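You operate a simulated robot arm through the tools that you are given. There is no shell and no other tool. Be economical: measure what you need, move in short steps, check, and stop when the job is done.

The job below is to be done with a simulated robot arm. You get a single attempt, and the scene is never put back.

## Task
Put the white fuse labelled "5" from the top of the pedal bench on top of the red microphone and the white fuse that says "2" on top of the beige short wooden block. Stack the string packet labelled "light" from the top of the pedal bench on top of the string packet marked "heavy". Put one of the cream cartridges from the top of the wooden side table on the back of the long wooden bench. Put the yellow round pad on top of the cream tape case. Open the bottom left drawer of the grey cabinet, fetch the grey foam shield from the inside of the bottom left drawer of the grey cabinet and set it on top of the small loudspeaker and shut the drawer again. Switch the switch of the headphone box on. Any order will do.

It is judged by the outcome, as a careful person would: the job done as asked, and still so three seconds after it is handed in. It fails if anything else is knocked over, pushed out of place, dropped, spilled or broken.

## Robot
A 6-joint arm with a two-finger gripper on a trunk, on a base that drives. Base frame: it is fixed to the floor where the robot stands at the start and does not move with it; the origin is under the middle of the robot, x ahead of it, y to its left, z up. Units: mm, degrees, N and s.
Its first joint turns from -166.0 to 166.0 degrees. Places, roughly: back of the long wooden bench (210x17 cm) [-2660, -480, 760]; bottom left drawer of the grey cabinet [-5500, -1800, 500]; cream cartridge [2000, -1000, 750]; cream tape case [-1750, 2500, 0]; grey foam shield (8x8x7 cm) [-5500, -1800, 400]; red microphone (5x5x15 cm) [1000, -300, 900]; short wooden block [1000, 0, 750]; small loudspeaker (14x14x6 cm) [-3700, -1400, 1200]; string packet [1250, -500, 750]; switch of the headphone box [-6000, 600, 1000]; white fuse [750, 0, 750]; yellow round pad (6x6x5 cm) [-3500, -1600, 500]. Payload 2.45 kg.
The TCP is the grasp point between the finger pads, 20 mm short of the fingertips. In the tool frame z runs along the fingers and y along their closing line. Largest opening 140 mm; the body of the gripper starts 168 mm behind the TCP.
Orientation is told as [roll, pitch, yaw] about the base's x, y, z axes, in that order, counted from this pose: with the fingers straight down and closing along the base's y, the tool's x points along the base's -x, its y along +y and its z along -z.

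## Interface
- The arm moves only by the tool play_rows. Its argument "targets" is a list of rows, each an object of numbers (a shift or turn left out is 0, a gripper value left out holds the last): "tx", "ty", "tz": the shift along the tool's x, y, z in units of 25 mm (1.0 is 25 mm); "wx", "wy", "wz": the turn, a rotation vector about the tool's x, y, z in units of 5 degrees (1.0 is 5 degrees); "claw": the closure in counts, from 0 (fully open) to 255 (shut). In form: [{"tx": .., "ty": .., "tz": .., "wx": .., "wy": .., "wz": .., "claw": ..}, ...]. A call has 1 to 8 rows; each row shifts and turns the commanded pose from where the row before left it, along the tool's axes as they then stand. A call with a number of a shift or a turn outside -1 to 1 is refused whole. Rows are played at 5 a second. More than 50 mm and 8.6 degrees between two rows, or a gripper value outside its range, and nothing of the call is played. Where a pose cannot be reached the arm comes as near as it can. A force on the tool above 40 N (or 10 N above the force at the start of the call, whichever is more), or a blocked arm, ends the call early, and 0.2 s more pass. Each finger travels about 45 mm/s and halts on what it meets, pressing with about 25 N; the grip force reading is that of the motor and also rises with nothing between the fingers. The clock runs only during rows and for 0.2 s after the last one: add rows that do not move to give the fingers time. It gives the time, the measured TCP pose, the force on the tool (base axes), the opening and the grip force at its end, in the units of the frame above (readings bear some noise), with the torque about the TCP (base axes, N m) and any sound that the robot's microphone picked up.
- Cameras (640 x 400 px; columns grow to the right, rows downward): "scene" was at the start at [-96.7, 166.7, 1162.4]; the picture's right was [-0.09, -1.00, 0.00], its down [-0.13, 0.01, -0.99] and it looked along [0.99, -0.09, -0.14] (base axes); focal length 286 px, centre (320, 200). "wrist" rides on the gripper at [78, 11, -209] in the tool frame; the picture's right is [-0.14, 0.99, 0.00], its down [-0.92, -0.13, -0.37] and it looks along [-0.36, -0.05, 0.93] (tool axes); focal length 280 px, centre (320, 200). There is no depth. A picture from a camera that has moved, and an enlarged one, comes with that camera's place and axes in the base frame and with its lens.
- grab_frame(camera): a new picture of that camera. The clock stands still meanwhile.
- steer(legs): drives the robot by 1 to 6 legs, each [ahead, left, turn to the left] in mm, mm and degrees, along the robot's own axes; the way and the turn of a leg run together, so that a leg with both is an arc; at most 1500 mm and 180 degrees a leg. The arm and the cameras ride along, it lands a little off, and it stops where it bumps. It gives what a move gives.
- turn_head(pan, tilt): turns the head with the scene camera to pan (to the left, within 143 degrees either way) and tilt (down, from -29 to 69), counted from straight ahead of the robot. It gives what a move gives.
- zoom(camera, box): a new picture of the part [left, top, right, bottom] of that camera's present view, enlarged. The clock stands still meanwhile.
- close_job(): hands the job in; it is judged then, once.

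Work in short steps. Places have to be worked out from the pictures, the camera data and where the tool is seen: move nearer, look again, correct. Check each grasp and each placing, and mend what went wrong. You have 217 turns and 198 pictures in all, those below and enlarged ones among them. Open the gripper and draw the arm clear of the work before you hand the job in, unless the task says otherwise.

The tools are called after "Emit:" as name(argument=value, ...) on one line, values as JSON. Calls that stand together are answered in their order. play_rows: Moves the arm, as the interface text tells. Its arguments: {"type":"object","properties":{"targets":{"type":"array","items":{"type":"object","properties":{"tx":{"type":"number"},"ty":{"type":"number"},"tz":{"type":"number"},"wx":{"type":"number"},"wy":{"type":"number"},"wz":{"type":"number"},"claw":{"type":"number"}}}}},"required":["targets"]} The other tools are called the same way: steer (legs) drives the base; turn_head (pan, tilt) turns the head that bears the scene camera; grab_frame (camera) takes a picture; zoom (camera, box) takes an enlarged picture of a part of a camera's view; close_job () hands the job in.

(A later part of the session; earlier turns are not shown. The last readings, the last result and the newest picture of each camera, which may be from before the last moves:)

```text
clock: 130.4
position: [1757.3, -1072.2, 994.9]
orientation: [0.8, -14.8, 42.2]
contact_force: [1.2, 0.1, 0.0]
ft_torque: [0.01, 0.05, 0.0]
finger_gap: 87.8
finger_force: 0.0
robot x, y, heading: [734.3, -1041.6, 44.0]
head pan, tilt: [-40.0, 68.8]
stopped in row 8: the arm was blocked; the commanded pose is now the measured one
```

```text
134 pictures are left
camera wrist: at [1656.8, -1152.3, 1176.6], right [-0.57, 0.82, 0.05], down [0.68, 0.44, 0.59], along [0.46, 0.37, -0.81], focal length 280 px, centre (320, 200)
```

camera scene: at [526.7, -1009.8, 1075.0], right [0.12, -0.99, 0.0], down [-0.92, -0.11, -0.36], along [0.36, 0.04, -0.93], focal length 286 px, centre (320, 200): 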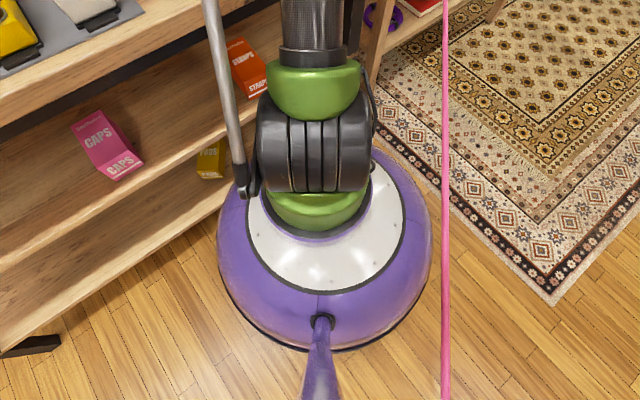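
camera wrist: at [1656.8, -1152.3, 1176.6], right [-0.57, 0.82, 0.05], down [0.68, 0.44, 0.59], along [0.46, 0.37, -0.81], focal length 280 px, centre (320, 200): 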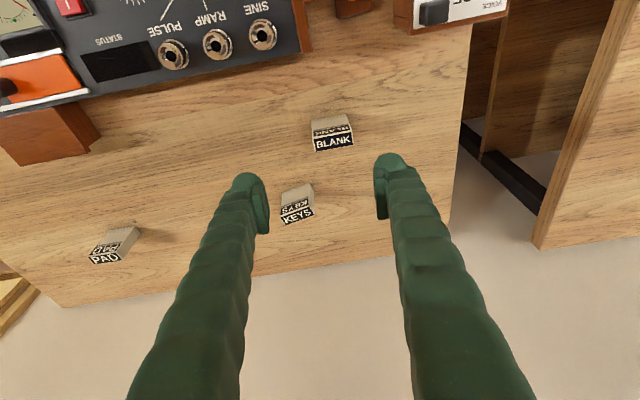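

Something away from the tool blocked the arm. I look at the arm.

Emit:
turn_head(pan=-50, tilt=5)

Emit:
grab_frame(camera="scene")

Emit:
turn_head(pan=-60, tilt=50)

Emit:
grab_frame(camera="scene")

```text
clock: 131.8
position: [1760.0, -1072.5, 993.7]
orientation: [0.8, -14.8, 42.2]
contact_force: [0.0, -0.5, 0.5]
ft_torque: [-0.03, 0.0, 0.0]
finger_gap: 87.9
finger_force: 0.0
robot x, y, heading: [737.6, -1041.9, 44.1]
head pan, tilt: [-50.0, 5.0]
```

```text
133 pictures are left
camera scene: at [529.7, -1045.7, 1164.1], right [-0.1, -0.99, 0.0], down [-0.05, 0.0, -1.0], along [0.99, -0.1, -0.05], focal length 286 px, centre (320, 200)
```

scene: 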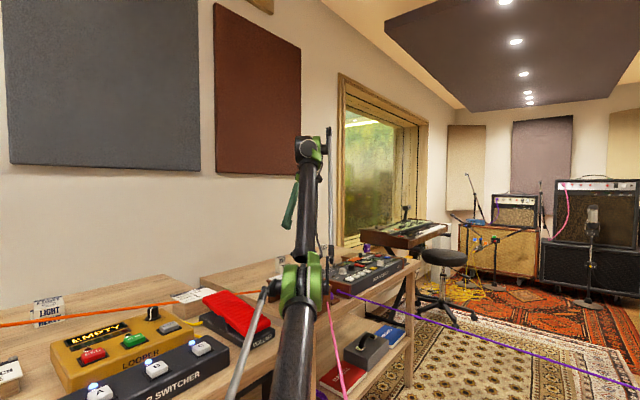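

```text
clock: 132.9
position: [1759.6, -1072.2, 992.1]
orientation: [0.9, -14.7, 42.3]
contact_force: [-0.6, 0.1, 0.1]
ft_torque: [-0.01, 0.01, -0.02]
finger_gap: 87.9
finger_force: 0.0
robot x, y, heading: [733.3, -1040.0, 44.0]
head pan, tilt: [-60.0, 50.0]
```

```text
132 pictures are left
camera scene: at [514.8, -1058.5, 1093.9], right [-0.27, -0.96, 0.0], down [-0.71, 0.2, -0.67], along [0.64, -0.18, -0.74], focal length 286 px, centre (320, 200)
```

scene: 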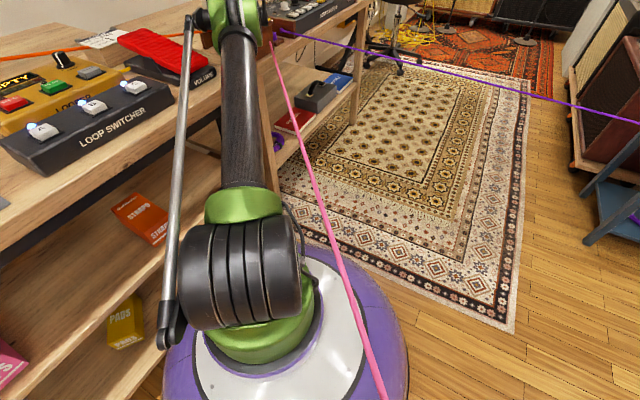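

The leaning column of the arm met the bench corner. I retract, back off a little, and will instead turn the gripper 90° (closing along the cartridge's thickness). A strong tilt toward the side table then keeps the column upright.

Emit:
play_rows(targets=[{"tx": -0.15, "ty": 0.5, "tz": -0.97}, {"tx": -0.15, "ty": 0.5, "tz": -0.97}, {"tx": -0.15, "ty": 0.5, "tz": -0.97}, {"tx": -0.15, "ty": 0.5, "tz": -0.97}, {"wy": 1, "ty": 0.8}, {"wy": 1, "ty": 0.8}, {"wy": 1, "ty": 0.8}, {"ty": 1}])

Emit:
steer(legs=[[0, 25, 1]])

Emit:
play_rows(targets=[{"wz": 1}, {"wz": 1}, {"wz": 1}, {"wz": 1}, {"wz": 1}, {"wz": 1}, {"wz": 1}, {"wz": 1}])

Emit:
play_rows(targets=[{"wz": 1}, {"wz": 1}, {"wz": 1}, {"wz": 1}, {"wz": 1}, {"wz": 1}, {"wz": 1}, {"wz": 1}])

Emit:
grab_frame(camera="wrist")

```text
clock: 134.7
position: [1670.8, -984.9, 1081.1]
orientation: [1.1, 0.7, 42.3]
contact_force: [-0.9, 1.4, -0.6]
ft_torque: [0.08, 0.03, -0.03]
finger_gap: 87.6
finger_force: 0.1
robot x, y, heading: [734.7, -1041.9, 43.7]
head pan, tilt: [-60.0, 50.0]
```

```text
clock: 135.5
position: [1652.7, -950.3, 1079.4]
orientation: [1.1, 0.5, 43.4]
contact_force: [-0.1, 0.2, 0.3]
ft_torque: [-0.01, 0.0, 0.0]
finger_gap: 88.1
finger_force: 0.0
robot x, y, heading: [718.9, -1022.1, 44.8]
head pan, tilt: [-60.0, 50.0]
```

```text
clock: 137.3
position: [1652.3, -949.0, 1080.1]
orientation: [0.6, 1.1, 3.2]
contact_force: [-0.4, 0.6, -0.1]
ft_torque: [-0.05, 0.0, -0.02]
finger_gap: 87.7
finger_force: 0.0
robot x, y, heading: [713.3, -1023.9, 45.2]
head pan, tilt: [-60.0, 50.0]
```

```text
clock: 139.1
position: [1652.3, -950.3, 1080.6]
orientation: [-0.4, 1.2, -36.9]
contact_force: [-0.2, 0.6, 0.5]
ft_torque: [0.0, 0.02, -0.07]
finger_gap: 87.8
finger_force: 0.1
robot x, y, heading: [715.2, -1020.9, 45.2]
head pan, tilt: [-60.0, 50.0]
```

```text
131 pictures are left
camera wrist: at [1599.4, -895.9, 1290.8], right [0.7, 0.71, -0.01], down [0.67, -0.66, 0.35], along [0.24, -0.25, -0.94], focal length 280 px, centre (320, 200)
```

wrist: 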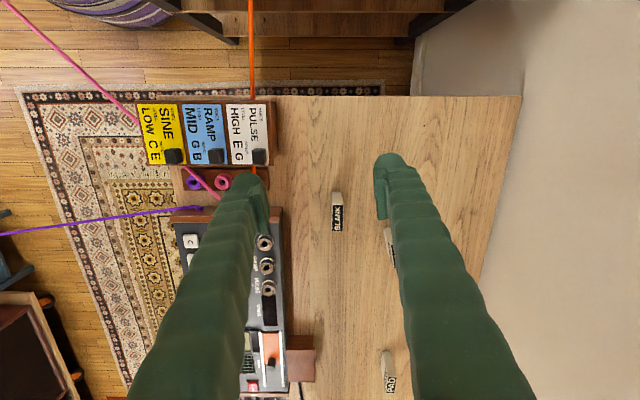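

The view is clear now. I finish the yaw (8° more) and tilt 40° toward +u, then look again.

Emit:
play_rows(targets=[{"wz": 0.8}, {"wz": 0.8}, {"wy": -1}, {"wy": -1}, {"wy": -1}, {"wy": -1}, {"wy": -1}, {"wy": -1}])

Emit:
play_rows(targets=[{"wy": -1}, {"wy": -1}])

Emit:
grab_frame(camera="wrist")

Emit:
zoom(camera="wrist", box=[270, 60, 400, 160])

```text
clock: 141.1
position: [1723.2, -1023.3, 1124.2]
orientation: [-0.6, -28.8, -47.9]
contact_force: [7.2, 1.7, 20.0]
ft_torque: [1.13, 2.41, -0.63]
finger_gap: 87.9
finger_force: 0.0
out of reach, approached as far as the arm can: row 5, 6, 7, 8
robot x, y, heading: [725.2, -1039.2, 41.3]
head pan, tilt: [-60.0, 50.0]
stopped in row 8: the arm was blocked; the commanded pose is now the measured one
```

```text
clock: 141.9
position: [1800.5, -1075.3, 1111.5]
orientation: [-1.9, -37.0, -50.0]
contact_force: [2.4, -0.9, -0.4]
ft_torque: [0.05, 0.39, -0.21]
finger_gap: 87.7
finger_force: 0.0
out of reach, approached as far as the arm can: row 1, 2
robot x, y, heading: [753.2, -1035.1, 38.9]
head pan, tilt: [-60.0, 50.0]
stopped in row 2: the arm was blocked; the commanded pose is now the measured one
```

```text
130 pictures are left
camera wrist: at [1691.6, -919.9, 1230.7], right [0.84, 0.54, 0.06], down [0.24, -0.46, 0.85], along [0.49, -0.7, -0.52], focal length 280 px, centre (320, 200)
```

wrist: 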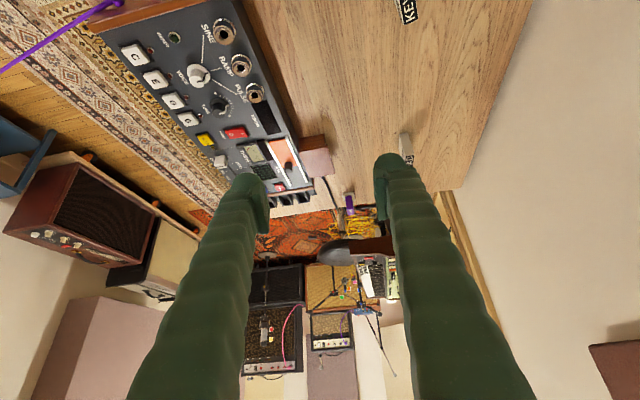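

```text
4.00 times, centred on (335, 110) of wrist
camera zoom: at [1691.6, -919.9, 1230.7], right [0.84, 0.54, 0.06], down [0.24, -0.46, 0.85], along [0.49, -0.7, -0.52], focal length 1122 px, centre (260, 560)
```

zoom: 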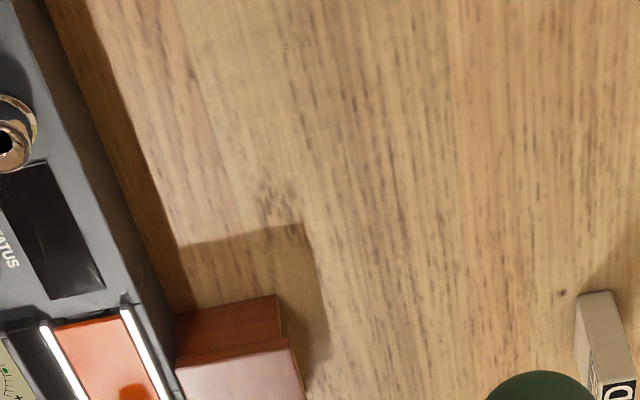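

That made it worse: the wrist cannot do this tilt here and the base was shoved. I undo it, drawing the tool back along its own axis.

Emit:
play_rows(targets=[{"tz": -0.6, "wy": 1}, {"tz": -0.6, "wy": 1}, {"tz": -0.4, "wy": 1, "tx": 0.5}, {"wy": 1, "tx": 0.8}, {"wy": 1, "tx": 0.8}, {"wy": 1, "tx": 0.8}, {"wy": 1, "tx": 0.8}, {"tx": 0.8}])

Emit:
turn_head(pan=-55, tilt=30)

Emit:
grab_frame(camera="scene")

```text
clock: 143.7
position: [1721.1, -998.7, 1088.0]
orientation: [-1.9, -1.6, -51.2]
contact_force: [-0.1, -0.6, 0.1]
ft_torque: [0.04, -0.04, 0.0]
finger_gap: 87.8
finger_force: 0.1
out of reach, approached as far as the arm can: row 4, 5, 6, 7
robot x, y, heading: [751.3, -1038.8, 38.6]
head pan, tilt: [-60.0, 50.0]
```

```text
clock: 144.5
position: [1721.9, -997.5, 1087.3]
orientation: [-1.9, -1.7, -51.3]
contact_force: [0.1, 0.1, -0.1]
ft_torque: [-0.03, -0.01, 0.02]
finger_gap: 87.6
finger_force: 0.1
robot x, y, heading: [754.6, -1037.8, 38.4]
head pan, tilt: [-55.0, 30.0]
```

```text
128 pictures are left
camera scene: at [581.9, -1047.5, 1126.4], right [-0.28, -0.96, 0.0], down [-0.48, 0.14, -0.87], along [0.83, -0.24, -0.5], focal length 286 px, centre (320, 200)
```

scene: 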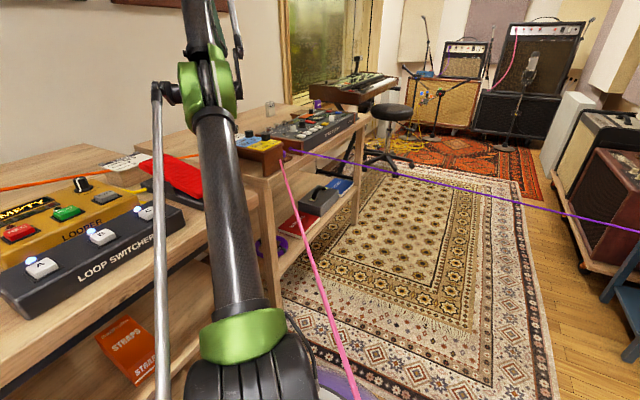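

I bring the arm back in toward the robot, then move the base away from string and bench.

Emit:
play_rows(targets=[{"tx": 1}, {"tx": 1}, {"tx": 1}, {"tx": 1}, {"tx": 1}, {"tx": 1}, {"tx": 1}, {"tx": 1}])

Emit:
play_rows(targets=[{"tx": 1, "ty": -0.5}, {"tx": 1, "ty": -0.5}, {"tx": 1, "ty": -0.5}, {"tx": 1, "ty": -0.5}, {"tx": 1, "ty": -0.5}, {"tx": 1, "ty": -0.5}, {"tx": 1, "ty": -0.5}, {"tx": 1, "ty": -0.5}])

Emit:
steer(legs=[[-30, 0, 0], [0, 0, 6.5]])

Emit:
grab_frame(camera="wrist")

```text
clock: 146.5
position: [1646.6, -907.9, 1107.1]
orientation: [-2.6, -2.9, -56.0]
contact_force: [-9.3, -2.7, -35.7]
ft_torque: [0.02, -1.68, 0.11]
finger_gap: 87.8
finger_force: 0.0
out of reach, approached as far as the arm can: row 6, 7, 8
robot x, y, heading: [768.3, -1059.7, 33.9]
head pan, tilt: [-55.0, 30.0]
stopped in row 8: the arm was blocked; the commanded pose is now the measured one
```

```text
clock: 148.3
position: [1581.0, -764.1, 1160.4]
orientation: [-2.8, -2.4, -56.1]
contact_force: [-0.2, -0.6, 0.4]
ft_torque: [0.04, 0.01, 0.0]
finger_gap: 87.9
finger_force: 0.2
out of reach, approached as far as the arm can: row 1, 2, 3, 4, 5, 6, 7, 8
robot x, y, heading: [768.0, -1057.2, 33.7]
head pan, tilt: [-55.0, 30.0]
```

```text
clock: 149.7
position: [1518.4, -690.1, 1160.1]
orientation: [-2.9, -2.5, -49.5]
contact_force: [-0.8, 0.3, 0.1]
ft_torque: [0.0, 0.02, 0.0]
finger_gap: 87.8
finger_force: 0.1
robot x, y, heading: [744.9, -1070.4, 39.7]
head pan, tilt: [-55.0, 30.0]
```

```text
127 pictures are left
camera wrist: at [1477.0, -610.5, 1363.9], right [0.84, 0.54, -0.04], down [0.5, -0.76, 0.41], along [0.19, -0.37, -0.91], focal length 280 px, centre (320, 200)
```

wrist: 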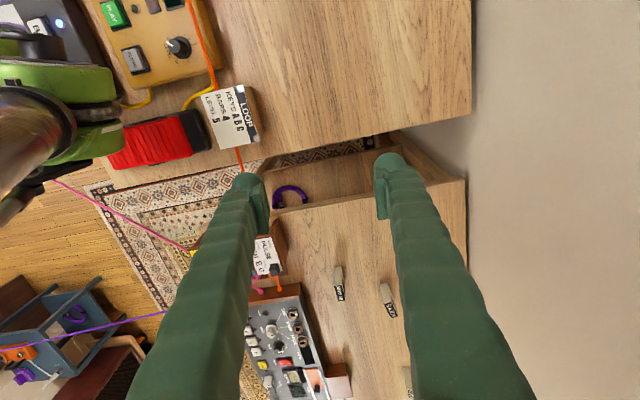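

The base has crept toward the pink string; I move it left away from it, then restore the tool to its straight orientation.

Emit:
steer(legs=[[-25, 120, 0], [0, 0, 5]])

Emit:
play_rows(targets=[{"wz": -1}, {"wz": -1}, {"wz": -1}, {"wz": -1}, {"wz": -1}, {"wz": -1}, {"wz": -1}, {"wz": -1}])

Emit:
play_rows(targets=[{"wz": -1}, {"wz": -1}, {"wz": -1}, {"wz": -1}, {"wz": -1}, {"wz": -1}, {"wz": -1}, {"wz": -1}])

Emit:
grab_frame(camera="scene")

Emit:
grab_frame(camera="wrist")

```text
clock: 151.5
position: [1385.3, -548.9, 1159.6]
orientation: [-2.8, -2.4, -44.5]
contact_force: [-0.5, 0.0, 1.0]
ft_torque: [-0.01, -0.02, 0.01]
finger_gap: 88.0
finger_force: 0.0
robot x, y, heading: [643.9, -999.5, 45.0]
head pan, tilt: [-55.0, 30.0]
```

```text
clock: 153.3
position: [1385.3, -548.1, 1160.2]
orientation: [-3.7, 0.0, -4.5]
contact_force: [0.0, -0.6, -0.1]
ft_torque: [0.01, 0.04, -0.03]
finger_gap: 88.0
finger_force: 0.0
robot x, y, heading: [644.5, -996.8, 45.4]
head pan, tilt: [-55.0, 30.0]
```

```text
clock: 154.5
position: [1385.6, -547.1, 1160.3]
orientation: [-3.3, 1.4, 19.0]
contact_force: [10.5, 16.8, -12.4]
ft_torque: [-3.82, 1.38, -1.53]
finger_gap: 87.6
finger_force: 0.1
robot x, y, heading: [647.1, -1003.1, 45.0]
head pan, tilt: [-55.0, 30.0]
stopped in row 6: the force on the tool passed its limit at 111 N (the readings are from after the stop); the commanded pose is now the measured one
```

```text
126 pictures are left
camera scene: at [479.9, -1025.9, 1126.5], right [-0.17, -0.99, 0.0], down [-0.49, 0.09, -0.87], along [0.85, -0.15, -0.5], focal length 286 px, centre (320, 200)
```

scene: 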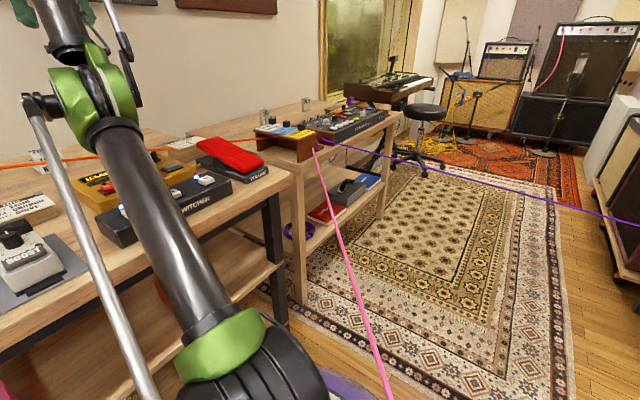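

```text
125 pictures are left
camera wrist: at [1308.8, -549.5, 1369.0], right [-0.19, 0.98, -0.06], down [0.91, 0.2, 0.35], along [0.36, 0.01, -0.93], focal length 280 px, centre (320, 200)
```

wrist: 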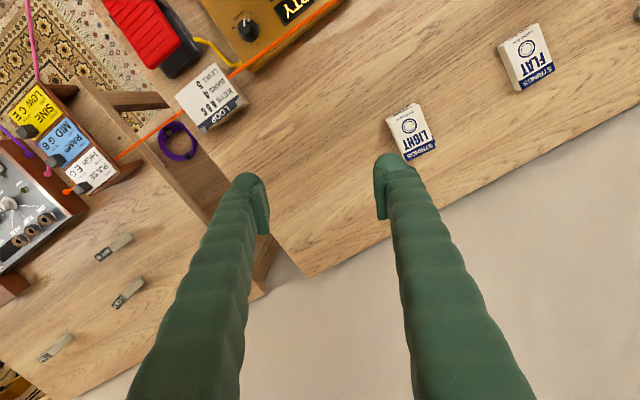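

111 N during the yaw turn: something in the wrist touches. I look at the wrist with the head camera before moving on.

Emit:
turn_head(pan=-25, tilt=-12)

Emit:
grab_frame(camera="scene")

```text
clock: 155.6
position: [1384.8, -546.3, 1160.4]
orientation: [-3.3, 1.4, 19.0]
contact_force: [13.8, 32.4, -15.5]
ft_torque: [-7.15, 1.71, -2.86]
finger_gap: 88.0
finger_force: 0.0
robot x, y, heading: [647.3, -998.9, 44.8]
head pan, tilt: [-25.0, -12.0]
```

```text
124 pictures are left
camera scene: at [468.7, -981.9, 1192.9], right [0.34, -0.94, 0.0], down [0.19, 0.07, -0.98], along [0.92, 0.34, 0.21], focal length 286 px, centre (320, 200)
```

scene: 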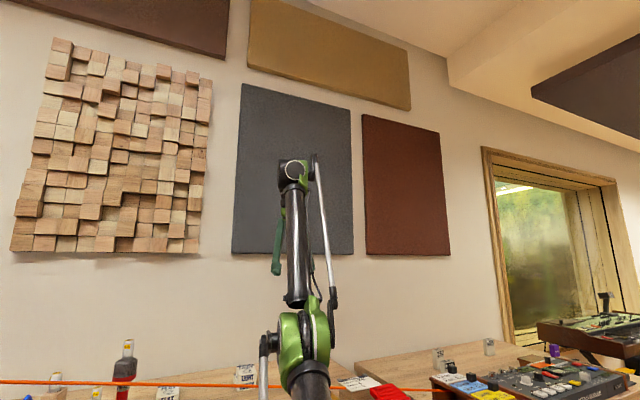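

The arm has flipped into an elbow-low posture (elbow over the bench, forearm rising), and the hand touches its own forearm. I free the yaw and stretch upward to bring the elbow back up.

Emit:
play_rows(targets=[{"wz": 1}, {"wz": 1}, {"wz": 1}, {"tz": -0.8}, {"tz": -0.8}, {"tz": -0.8}, {"tz": -0.8}, {"tz": -0.8}])

Emit:
play_rows(targets=[{"tz": -1}, {"tz": -1}, {"tz": -1}, {"tz": -1}, {"tz": -1}, {"tz": -1}, {"tz": -1}, {"tz": -1}])

Emit:
grab_frame(camera="scene")

```text
clock: 157.4
position: [1375.2, -550.2, 1226.0]
orientation: [-3.5, 0.6, 4.1]
contact_force: [-0.5, -0.6, -0.7]
ft_torque: [-0.02, 0.05, 0.01]
finger_gap: 87.8
finger_force: 0.0
out of reach, approached as far as the arm can: row 6, 7, 8
robot x, y, heading: [648.2, -1001.8, 45.0]
head pan, tilt: [-25.0, -12.0]
```

```text
clock: 159.2
position: [1325.1, -573.5, 1272.5]
orientation: [-3.5, 0.5, 4.1]
contact_force: [0.7, -0.7, 0.3]
ft_torque: [0.03, -0.07, -0.01]
finger_gap: 87.8
finger_force: 0.1
out of reach, approached as far as the arm can: row 1, 2, 3, 4, 5, 6, 7, 8
robot x, y, heading: [644.8, -1001.3, 44.9]
head pan, tilt: [-25.0, -12.0]
```

```text
123 pictures are left
camera scene: at [468.5, -981.9, 1193.0], right [0.34, -0.94, 0.0], down [0.2, 0.07, -0.98], along [0.92, 0.34, 0.21], focal length 286 px, centre (320, 200)
```

scene: 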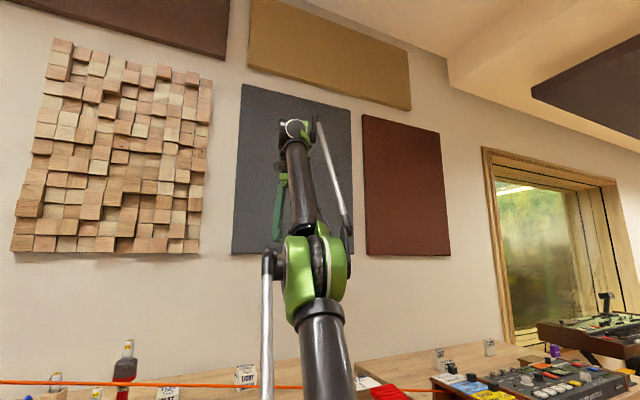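

The arm is straight now. I draw the tool inward at this height so that it bends; then check which way the elbow goes.

Emit:
play_rows(targets=[{"tx": 0.8, "ty": -0.45}, {"tx": 0.8, "ty": -0.45}, {"tx": 0.8, "ty": -0.45}, {"tx": 0.8, "ty": -0.45}, {"tx": 0.8, "ty": -0.45}, {"tx": 0.8, "ty": -0.45}])

Emit:
grab_frame(camera="scene")

```text
clock: 160.6
position: [1252.8, -623.4, 1331.6]
orientation: [-3.6, 0.5, 4.2]
contact_force: [0.3, -0.9, 0.6]
ft_torque: [-0.04, 0.07, 0.02]
finger_gap: 88.0
finger_force: 0.1
out of reach, approached as far as the arm can: row 2, 3, 4, 5, 6
robot x, y, heading: [647.4, -998.7, 45.2]
head pan, tilt: [-25.0, -12.0]
```

```text
122 pictures are left
camera scene: at [468.8, -981.7, 1193.0], right [0.34, -0.94, 0.0], down [0.19, 0.07, -0.98], along [0.92, 0.34, 0.21], focal length 286 px, centre (320, 200)
```

scene: 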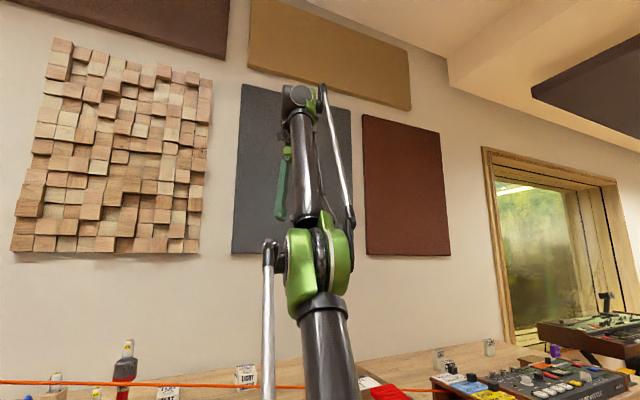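

Still stretched; I continue inward.

Emit:
play_rows(targets=[{"tx": 0.8, "ty": -0.45}, {"tx": 0.8, "ty": -0.45}, {"tx": 0.8, "ty": -0.45}, {"tx": 0.8, "ty": -0.45}, {"tx": 0.8, "ty": -0.45}, {"tx": 0.8, "ty": -0.45}, {"tx": 0.8, "ty": -0.45}, {"tx": 0.8, "ty": -0.45}])

Emit:
grab_frame(camera="scene")

```text
clock: 162.4
position: [1121.8, -711.0, 1377.8]
orientation: [-3.5, 0.6, 4.2]
contact_force: [0.1, 1.1, 0.4]
ft_torque: [-0.02, 0.1, -0.04]
finger_gap: 88.0
finger_force: 0.1
out of reach, approached as far as the arm can: row 1, 2, 3, 4
robot x, y, heading: [647.9, -999.8, 45.2]
head pan, tilt: [-25.0, -12.0]
```

```text
121 pictures are left
camera scene: at [468.7, -981.8, 1193.0], right [0.34, -0.94, 0.0], down [0.19, 0.07, -0.98], along [0.92, 0.34, 0.21], focal length 286 px, centre (320, 200)
```

scene: 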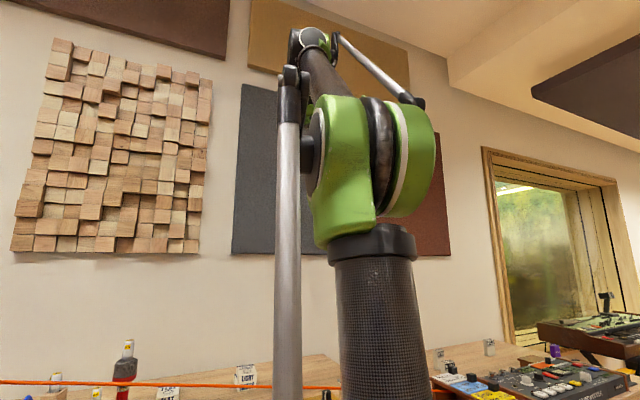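

The elbow is up again. I level the tool (roll −3.5°), restore yaw toward 45° and lower a bit.

Emit:
play_rows(targets=[{"wx": -0.7, "wy": -0.1}, {"wz": -1}, {"wz": -1}, {"wz": -1}, {"wz": -1}, {"wz": -1}, {"wz": -1}, {"wz": -1}])

Emit:
play_rows(targets=[{"wz": -1, "tz": 1}, {"wz": -0.2, "tz": 1}, {"tz": 1}, {"tz": 1}, {"tz": 1}, {"tz": 1}, {"tz": 1}, {"tz": 1}])

Emit:
steer(legs=[[42, -85, 0]])

Emit:
turn_head(pan=-60, tilt=45)

Emit:
grab_frame(camera="scene")

```text
clock: 164.2
position: [1120.2, -709.6, 1376.7]
orientation: [0.0, 0.1, 39.1]
contact_force: [-0.3, 1.2, -0.4]
ft_torque: [0.03, -0.01, 0.0]
finger_gap: 87.7
finger_force: 0.0
robot x, y, heading: [648.7, -1000.2, 45.3]
head pan, tilt: [-25.0, -12.0]
```

```text
clock: 166.0
position: [1119.8, -710.6, 1177.7]
orientation: [0.0, 0.1, 45.1]
contact_force: [-0.2, 0.5, 0.4]
ft_torque: [0.05, -0.02, 0.0]
finger_gap: 87.8
finger_force: 0.0
robot x, y, heading: [647.1, -1002.4, 45.0]
head pan, tilt: [-25.0, -12.0]
```

```text
clock: 167.1
position: [1208.5, -738.8, 1178.0]
orientation: [0.1, 0.1, 45.2]
contact_force: [-0.4, 0.2, 0.1]
ft_torque: [0.0, -0.03, 0.01]
finger_gap: 87.7
finger_force: 0.1
robot x, y, heading: [738.1, -1026.5, 45.3]
head pan, tilt: [-25.0, -12.0]
```

```text
clock: 168.3
position: [1209.2, -739.5, 1178.2]
orientation: [0.0, 0.2, 45.2]
contact_force: [-1.1, 0.6, 0.6]
ft_torque: [-0.03, 0.03, -0.01]
finger_gap: 87.9
finger_force: 0.1
robot x, y, heading: [737.0, -1028.4, 45.4]
head pan, tilt: [-60.0, 45.0]
```

```text
120 pictures are left
camera scene: at [558.9, -1061.5, 1103.9], right [-0.26, -0.97, 0.0], down [-0.68, 0.18, -0.71], along [0.68, -0.18, -0.71], focal length 286 px, centre (320, 200)
```

scene: 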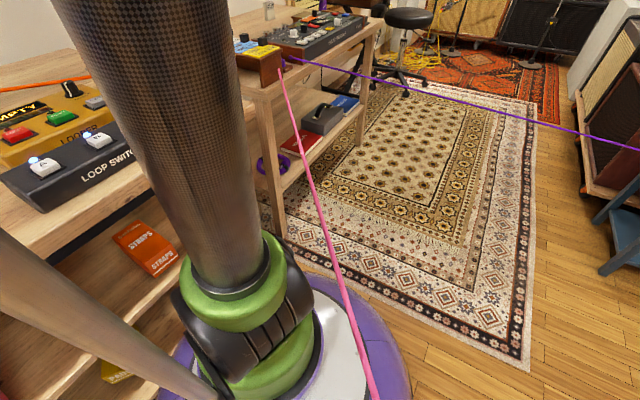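

Ready again at v≈-206, u≈1248. This time I go low early (more reach there), keeping the elbow up.

Emit:
play_rows(targets=[{"tx": -0.33, "ty": -0.94, "tz": 0.39}, {"tx": -0.33, "ty": -0.94, "tz": 0.39}, {"tx": -0.33, "ty": -0.94, "tz": 0.39}, {"tx": -0.33, "ty": -0.94, "tz": 0.39}, {"tx": -0.33, "ty": -0.94, "tz": 0.39}, {"tx": -0.33, "ty": -0.94, "tz": 0.39}, {"tx": -0.33, "ty": -0.94, "tz": 0.39}, {"tx": -0.33, "ty": -0.94, "tz": 0.39}])

Emit:
play_rows(targets=[{"tx": -0.33, "ty": -0.94, "tz": 0.39}, {"tx": -0.33, "ty": -0.94, "tz": 0.39}, {"tx": -0.33, "ty": -0.94, "tz": 0.39}, {"tx": -0.33, "ty": -0.94, "tz": 0.39}, {"tx": -0.33, "ty": -0.94, "tz": 0.39}, {"tx": -0.33, "ty": -0.94, "tz": 0.39}, {"tx": -0.33, "ty": -0.94, "tz": 0.39}, {"tx": -0.33, "ty": -0.94, "tz": 0.39}])

Emit:
grab_frame(camera="wrist")

Emit:
grab_frame(camera="scene")

```text
clock: 170.2
position: [1389.4, -827.5, 1099.5]
orientation: [0.0, 0.1, 45.1]
contact_force: [0.5, 0.7, 0.0]
ft_torque: [-0.02, -0.03, -0.02]
finger_gap: 87.7
finger_force: 0.1
robot x, y, heading: [732.7, -1027.4, 45.1]
head pan, tilt: [-60.0, 45.0]
```

```text
clock: 171.9
position: [1567.7, -913.3, 1019.6]
orientation: [0.0, 0.1, 45.1]
contact_force: [-1.1, 1.0, 1.0]
ft_torque: [-0.02, -0.07, -0.02]
finger_gap: 87.8
finger_force: 0.1
robot x, y, heading: [739.5, -1029.4, 45.3]
head pan, tilt: [-60.0, 45.0]
```

```text
119 pictures are left
camera wrist: at [1504.4, -960.6, 1229.2], right [-0.61, 0.8, 0.0], down [0.74, 0.56, 0.37], along [0.29, 0.22, -0.93], focal length 280 px, centre (320, 200)
```

wrist: 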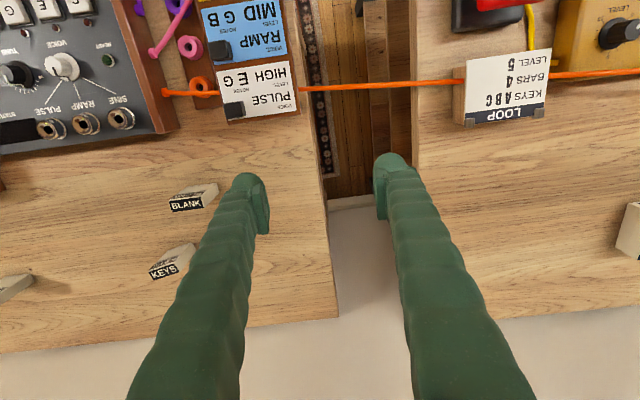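

```text
118 pictures are left
camera scene: at [558.8, -1061.5, 1103.8], right [-0.26, -0.97, 0.0], down [-0.68, 0.18, -0.71], along [0.68, -0.18, -0.71], focal length 286 px, centre (320, 200)
```

scene: 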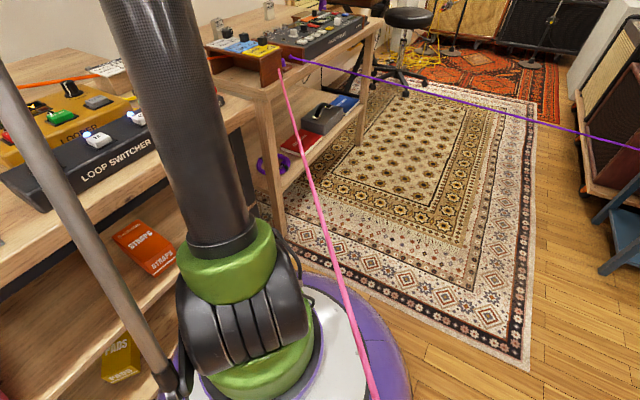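

BLANK is at tool offset (-45,-199) mm. I extend further while lowering, in two short parts.

Emit:
play_rows(targets=[{"tx": -0.22, "ty": -0.95, "tz": 0.8}, {"tx": -0.22, "ty": -0.95, "tz": 0.8}, {"tx": -0.22, "ty": -0.95, "tz": 0.8}, {"tx": -0.22, "ty": -0.95, "tz": 0.8}, {"tx": -0.22, "ty": -0.95, "tz": 0.8}])

Emit:
grab_frame(camera="wrist")

Emit:
grab_frame(camera="scene")

```text
clock: 173.2
position: [1672.5, -977.8, 921.1]
orientation: [-0.1, 0.1, 45.1]
contact_force: [0.2, 0.3, 0.4]
ft_torque: [-0.04, -0.09, 0.02]
finger_gap: 87.9
finger_force: 0.0
robot x, y, heading: [738.5, -1027.2, 45.2]
head pan, tilt: [-60.0, 45.0]
```

```text
117 pictures are left
camera wrist: at [1609.2, -1025.7, 1129.7], right [-0.6, 0.8, 0.0], down [0.74, 0.56, 0.37], along [0.29, 0.22, -0.93], focal length 280 px, centre (320, 200)
```

wrist: 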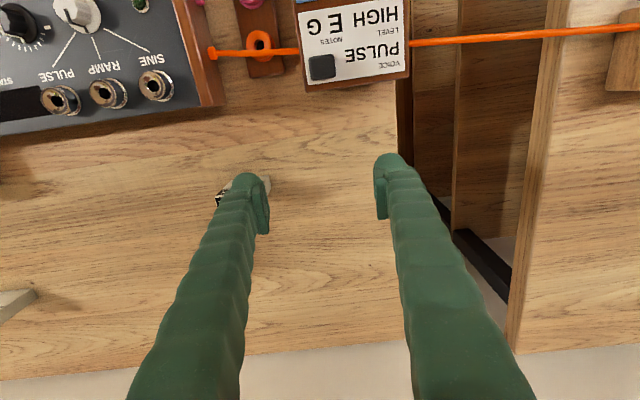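

```text
116 pictures are left
camera scene: at [558.8, -1061.5, 1103.8], right [-0.26, -0.97, 0.0], down [-0.68, 0.18, -0.71], along [0.68, -0.18, -0.71], focal length 286 px, centre (320, 200)
```

scene: 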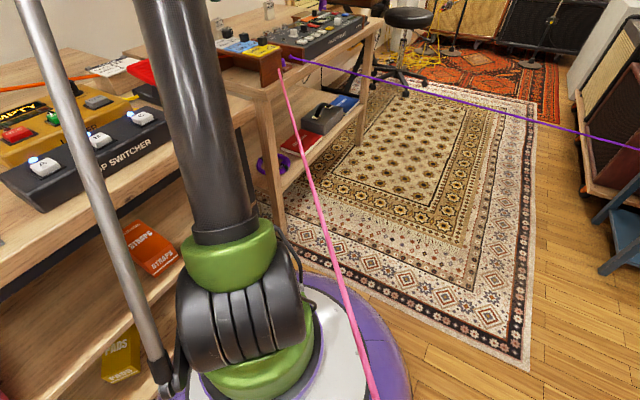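

No reach warnings. I go the remaining 79 mm at safe height above the cartridge and look.

Emit:
play_rows(targets=[{"tx": -0.17, "ty": -0.79, "tz": 0.2}, {"tx": -0.17, "ty": -0.79, "tz": 0.2}, {"tx": -0.17, "ty": -0.79, "tz": 0.2}, {"tx": -0.17, "ty": -0.79, "tz": 0.2}, {}])

Emit:
grab_frame(camera="wrist")

```text
clock: 174.3
position: [1740.0, -1021.2, 899.8]
orientation: [0.1, 0.1, 45.0]
contact_force: [-0.7, 0.4, 0.4]
ft_torque: [0.0, -0.03, 0.0]
finger_gap: 87.5
finger_force: 0.2
robot x, y, heading: [738.2, -1031.9, 45.2]
head pan, tilt: [-60.0, 45.0]
```

```text
115 pictures are left
camera wrist: at [1677.2, -1069.2, 1108.9], right [-0.6, 0.8, 0.0], down [0.74, 0.56, 0.37], along [0.29, 0.22, -0.93], focal length 280 px, centre (320, 200)
```

wrist: 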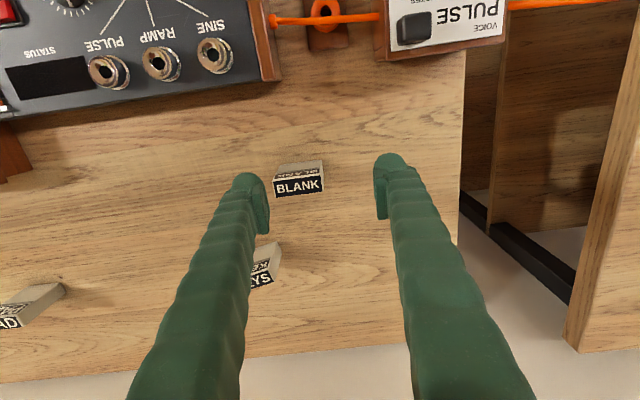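

BLANK is 21 mm further along. I centre on it, then descend to z≈840.

Emit:
play_rows(targets=[{"ty": -0.42, "tx": -0.07}, {"ty": -0.42, "tx": -0.07}, {"tz": 0.8}, {"tz": 0.8}, {"tz": 0.8}, {}])

Emit:
grab_frame(camera="wrist")

```text
clock: 175.8
position: [1757.4, -1033.5, 841.7]
orientation: [0.0, 0.1, 45.0]
contact_force: [-0.2, 0.0, 0.2]
ft_torque: [0.01, -0.02, -0.03]
finger_gap: 88.0
finger_force: 0.0
robot x, y, heading: [739.0, -1027.4, 45.2]
head pan, tilt: [-60.0, 45.0]
```

```text
114 pictures are left
camera wrist: at [1694.6, -1081.4, 1049.5], right [-0.6, 0.8, 0.0], down [0.74, 0.56, 0.37], along [0.29, 0.22, -0.93], focal length 280 px, centre (320, 200)
```

wrist: 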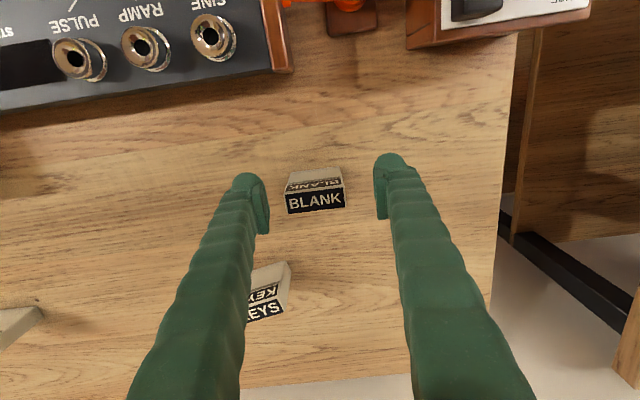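

Aligned. I close on it and lift slightly.

Emit:
play_rows(targets=[{"claw": 255}, {}, {}, {}, {}, {}])

Emit:
play_rows(targets=[{"tz": -0.8}, {"tz": -0.8}, {"tz": -0.8}, {"tz": -0.8}])

Emit:
grab_frame(camera="wrist")

```text
clock: 177.2
position: [1757.6, -1033.6, 840.8]
orientation: [0.0, 0.1, 45.1]
contact_force: [1.0, -0.3, -0.6]
ft_torque: [0.01, -0.02, 0.01]
finger_gap: 0.1
finger_force: 25.1
robot x, y, heading: [734.5, -1030.6, 45.1]
head pan, tilt: [-60.0, 45.0]
```

```text
clock: 178.2
position: [1758.4, -1035.8, 922.0]
orientation: [0.0, 0.1, 45.0]
contact_force: [0.1, 0.3, -0.2]
ft_torque: [0.0, 0.01, 0.02]
finger_gap: 0.1
finger_force: 24.7
robot x, y, heading: [738.6, -1025.6, 45.2]
head pan, tilt: [-60.0, 45.0]
```

```text
113 pictures are left
camera wrist: at [1694.2, -1082.1, 1130.5], right [-0.6, 0.8, 0.0], down [0.74, 0.56, 0.37], along [0.29, 0.22, -0.93], focal length 280 px, centre (320, 200)
```

wrist: 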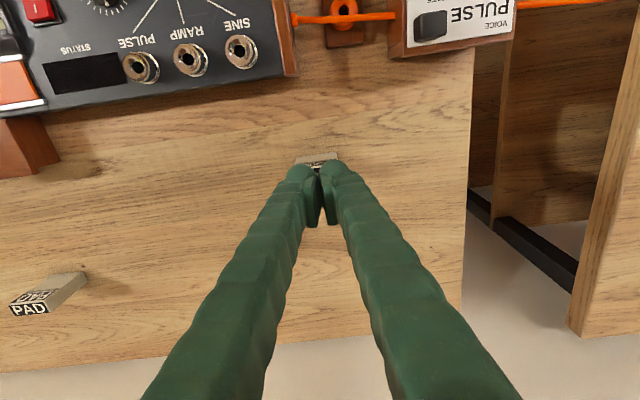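

It closed above the cartridge: the side table is lower than the bench (cartridge top ≈ z 800, at v≈533, u≈1982). I reopen, correct and check again.

Emit:
play_rows(targets=[{"claw": 95, "tx": -0.44, "ty": -0.12}, {"tx": -0.44, "ty": -0.12}, {"tz": 0.5}, {"tz": 0.5}, {"tz": 0.5}, {}])

Emit:
grab_frame(camera="wrist")

Emit:
grab_frame(camera="scene")

```text
clock: 179.6
position: [1777.6, -1022.1, 883.8]
orientation: [0.0, 0.2, 45.1]
contact_force: [-0.2, 0.4, -0.6]
ft_torque: [0.03, 0.0, 0.01]
finger_gap: 88.0
finger_force: 0.0
robot x, y, heading: [734.9, -1028.5, 45.2]
head pan, tilt: [-60.0, 45.0]
```

```text
112 pictures are left
camera wrist: at [1714.4, -1070.2, 1092.0], right [-0.6, 0.8, 0.0], down [0.74, 0.56, 0.37], along [0.29, 0.22, -0.93], focal length 280 px, centre (320, 200)
```

wrist: 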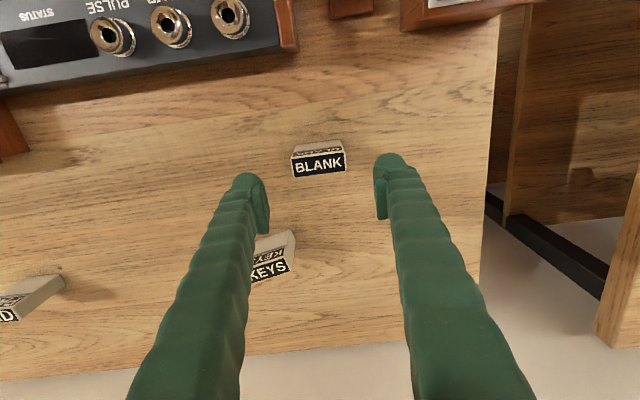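

```text
111 pictures are left
camera scene: at [559.1, -1061.6, 1103.9], right [-0.26, -0.97, 0.0], down [-0.68, 0.18, -0.71], along [0.68, -0.18, -0.71], focal length 286 px, centre (320, 200)
```

scene: 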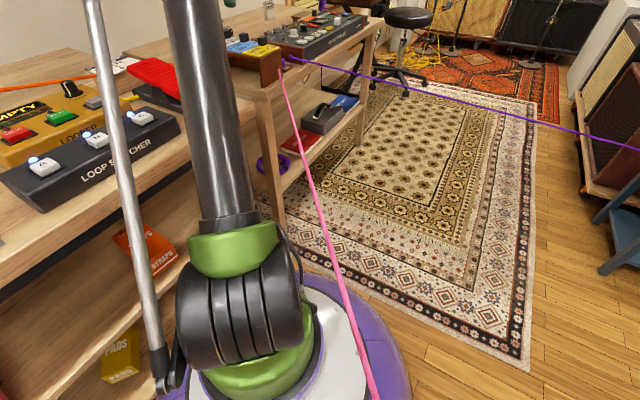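

The projection now matches a top at z=800. I descend 100 mm and grip.

Emit:
play_rows(targets=[{"tz": 0.8}, {"tz": 0.8}, {"tz": 0.8}, {"tz": 0.8}, {"tz": 0.85}, {}])

Emit:
grab_frame(camera="wrist")

```text
clock: 180.9
position: [1776.9, -1022.1, 781.2]
orientation: [0.0, 0.1, 45.1]
contact_force: [0.7, -0.2, 0.0]
ft_torque: [-0.02, -0.02, 0.01]
finger_gap: 87.9
finger_force: 0.1
robot x, y, heading: [736.3, -1029.3, 45.0]
head pan, tilt: [-60.0, 45.0]
```

```text
110 pictures are left
camera wrist: at [1713.4, -1070.2, 990.5], right [-0.6, 0.8, 0.0], down [0.74, 0.56, 0.37], along [0.29, 0.22, -0.93], focal length 280 px, centre (320, 200)
```

wrist: 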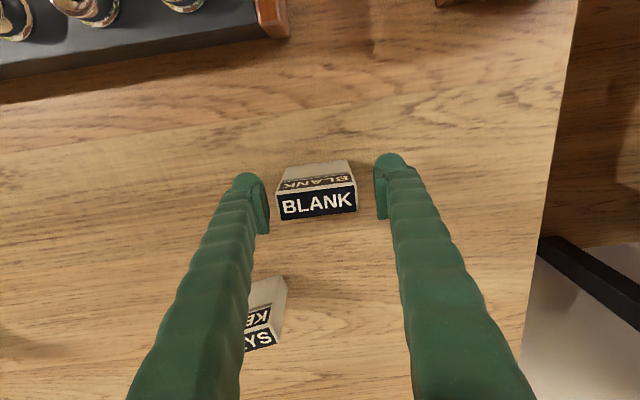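

Emit:
play_rows(targets=[{"claw": 255}, {}, {}, {}, {}, {}])

Emit:
play_rows(targets=[{"tz": -0.8}, {"tz": -0.8}, {"tz": -0.8}, {"tz": -0.8}])

Emit:
grab_frame(camera="wrist")

```text
clock: 182.3
position: [1776.3, -1023.7, 782.5]
orientation: [-0.1, 0.1, 45.1]
contact_force: [-0.6, -1.1, -0.3]
ft_torque: [-0.02, 0.01, 0.02]
finger_gap: 58.7
finger_force: 25.0
robot x, y, heading: [737.0, -1028.3, 45.2]
head pan, tilt: [-60.0, 45.0]
```

```text
clock: 183.3
position: [1778.7, -1022.6, 862.1]
orientation: [0.1, 0.1, 45.1]
contact_force: [1.4, 0.5, -0.6]
ft_torque: [-0.01, 0.01, 0.01]
finger_gap: 58.6
finger_force: 24.8
robot x, y, heading: [737.8, -1027.9, 45.3]
head pan, tilt: [-60.0, 45.0]
```

```text
109 pictures are left
camera wrist: at [1714.4, -1069.3, 1071.3], right [-0.6, 0.8, 0.0], down [0.74, 0.56, 0.37], along [0.29, 0.22, -0.93], focal length 280 px, centre (320, 200)
```

wrist: 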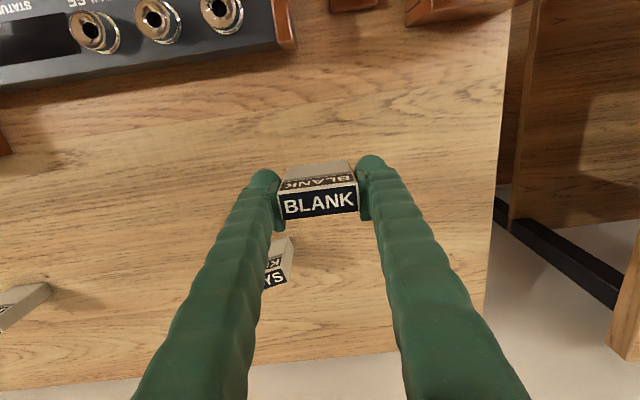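

The cartridge is held (58.6 mm). I withdraw inward and up by the same way I came.

Emit:
play_rows(targets=[{"tx": 0.28, "ty": 0.91, "tz": -0.63}, {"tx": 0.28, "ty": 0.91, "tz": -0.63}, {"tx": 0.28, "ty": 0.91, "tz": -0.63}, {"tx": 0.28, "ty": 0.91, "tz": -0.63}, {"tx": 0.28, "ty": 0.91, "tz": -0.63}, {"tx": 0.28, "ty": 0.91, "tz": -0.63}, {"tx": 0.28, "ty": 0.91, "tz": -0.63}, {"tx": 0.28, "ty": 0.91, "tz": -0.63}])

Emit:
play_rows(targets=[{"tx": 0.33, "ty": 0.94, "tz": -0.5}, {"tx": 0.33, "ty": 0.94, "tz": -0.5}, {"tx": 0.33, "ty": 0.94, "tz": -0.5}, {"tx": 0.33, "ty": 0.94, "tz": -0.5}, {"tx": 0.33, "ty": 0.94, "tz": -0.5}, {"tx": 0.33, "ty": 0.94, "tz": -0.5}, {"tx": 0.33, "ty": 0.94, "tz": -0.5}, {"tx": 0.33, "ty": 0.94, "tz": -0.5}])

Emit:
play_rows(targets=[{"tx": 0.33, "ty": 0.94, "tz": -0.3}, {"tx": 0.33, "ty": 0.94, "tz": -0.3}, {"tx": 0.33, "ty": 0.94, "tz": -0.3}, {"tx": 0.33, "ty": 0.94, "tz": -0.3}, {"tx": 0.33, "ty": 0.94, "tz": -0.3}, {"tx": 0.33, "ty": 0.94, "tz": -0.3}, {"tx": 0.33, "ty": 0.94, "tz": -0.3}, {"tx": 0.33, "ty": 0.94, "tz": -0.3}])

Emit:
play_rows(targets=[{"tx": 0.9, "ty": 0.4}, {"tx": 0.9, "ty": 0.4}, {"tx": 0.9, "ty": 0.4}, {"tx": 0.9, "ty": 0.4}])

Emit:
grab_frame(camera="wrist")

```text
clock: 185.2
position: [1608.6, -933.7, 989.1]
orientation: [0.0, 0.0, 45.1]
contact_force: [-0.2, 0.3, -1.5]
ft_torque: [0.03, 0.06, -0.02]
finger_gap: 58.4
finger_force: 24.7
robot x, y, heading: [735.8, -1033.0, 45.0]
head pan, tilt: [-60.0, 45.0]
```

```text
clock: 186.9
position: [1429.8, -847.0, 1088.7]
orientation: [0.0, 0.1, 45.2]
contact_force: [0.4, -0.6, -0.5]
ft_torque: [-0.01, 0.05, 0.01]
finger_gap: 58.4
finger_force: 24.6
robot x, y, heading: [737.9, -1029.9, 45.0]
head pan, tilt: [-60.0, 45.0]
```

```text
clock: 188.8
position: [1249.7, -760.4, 1148.9]
orientation: [0.0, 0.1, 45.1]
contact_force: [0.5, 0.4, -0.2]
ft_torque: [-0.02, 0.0, -0.01]
finger_gap: 58.7
finger_force: 25.0
robot x, y, heading: [734.7, -1029.0, 45.2]
head pan, tilt: [-60.0, 45.0]
```

```text
clock: 189.8
position: [1156.9, -796.2, 1147.7]
orientation: [0.0, 0.2, 45.1]
contact_force: [-0.2, 0.3, -1.7]
ft_torque: [-0.05, 0.02, 0.01]
finger_gap: 58.7
finger_force: 24.7
robot x, y, heading: [736.0, -1029.2, 45.1]
head pan, tilt: [-60.0, 45.0]
```

```text
108 pictures are left
camera wrist: at [1094.0, -843.5, 1357.5], right [-0.6, 0.8, 0.0], down [0.74, 0.56, 0.37], along [0.29, 0.22, -0.93], focal length 280 px, centre (320, 200)
```

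wrist: 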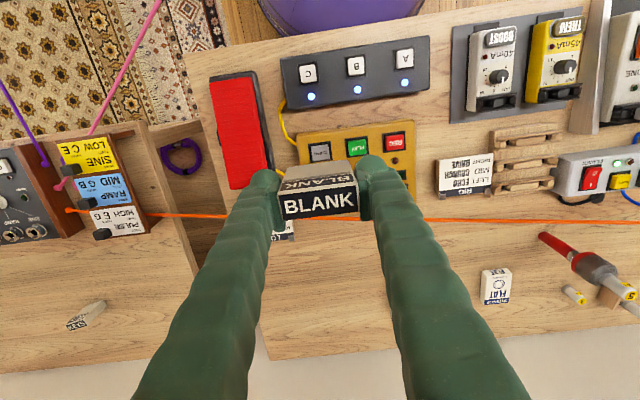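

All standing fine. Now I drive toward the long wooden bench: left along the pedal bench, back, then left again, staying on this side of the pink string.

Emit:
steer(legs=[[-20, 700, 0], [-380, 0, 0], [0, 1200, 0], [0, 0, 90]])

Emit:
turn_head(pan=30, tilt=15)

Emit:
grab_frame(camera="scene")

Emit:
turn_head(pan=80, tilt=15)

Emit:
grab_frame(camera="scene")

```text
clock: 205.1
position: [-1129.2, 449.9, 1148.1]
orientation: [0.0, 0.1, 134.5]
contact_force: [-0.4, -0.4, -0.7]
ft_torque: [0.02, 0.04, -0.02]
finger_gap: 58.6
finger_force: 25.2
robot x, y, heading: [-900.0, 27.1, 134.5]
head pan, tilt: [-60.0, 45.0]
```

```text
clock: 206.8
position: [-1130.4, 450.0, 1148.0]
orientation: [0.1, 0.1, 134.5]
contact_force: [-0.1, -0.6, -0.9]
ft_torque: [-0.03, 0.01, 0.03]
finger_gap: 58.4
finger_force: 25.0
robot x, y, heading: [-899.9, 30.7, 134.4]
head pan, tilt: [30.0, 15.0]
```

```text
107 pictures are left
camera scene: at [-898.9, -145.8, 1114.5], right [1.0, 0.09, 0.0], down [0.05, -0.61, -0.79], along [-0.07, 0.79, -0.61], focal length 286 px, centre (320, 200)
```

scene: 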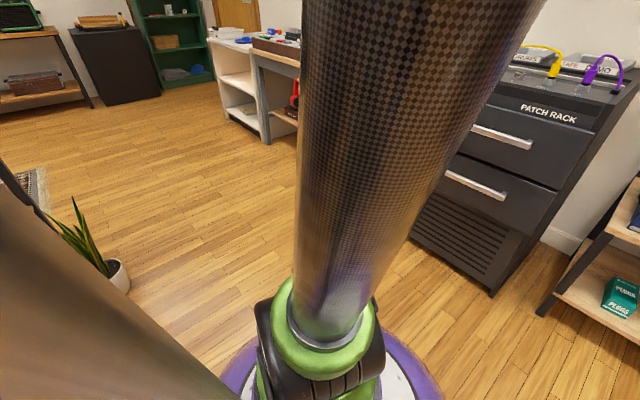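

```text
clock: 207.9
position: [-1130.7, 450.5, 1149.9]
orientation: [0.0, 0.1, 134.6]
contact_force: [0.3, -0.4, -1.4]
ft_torque: [0.0, 0.03, 0.01]
finger_gap: 58.5
finger_force: 24.6
robot x, y, heading: [-903.0, 25.3, 134.5]
head pan, tilt: [80.0, 15.0]
```

```text
106 pictures are left
camera scene: at [-898.5, -145.7, 1114.7], right [1.0, 0.08, 0.0], down [0.05, -0.61, -0.79], along [-0.07, 0.79, -0.61], focal length 286 px, centre (320, 200)
```

scene: 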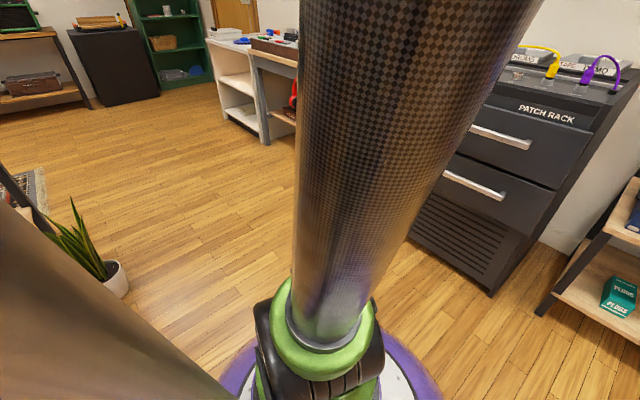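

The head did not follow the command (picture still at pan ≈ −40). I try again.

Emit:
turn_head(pan=0, tilt=20)

Emit:
grab_frame(camera="scene")

```text
clock: 209.5
position: [-1130.0, 449.5, 1149.7]
orientation: [-0.1, 0.1, 134.5]
contact_force: [0.1, 0.5, -0.8]
ft_torque: [-0.01, 0.02, 0.0]
finger_gap: 58.7
finger_force: 24.4
robot x, y, heading: [-902.3, 26.7, 134.7]
head pan, tilt: [0.0, 20.0]
```

```text
105 pictures are left
camera scene: at [-898.1, -145.5, 1114.9], right [1.0, 0.08, 0.0], down [0.05, -0.61, -0.79], along [-0.06, 0.79, -0.61], focal length 286 px, centre (320, 200)
```

scene: 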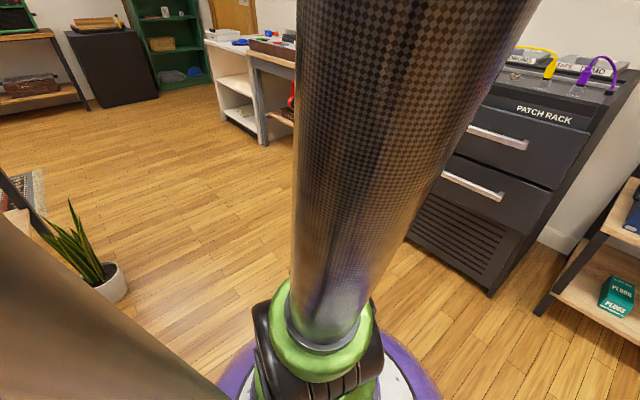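

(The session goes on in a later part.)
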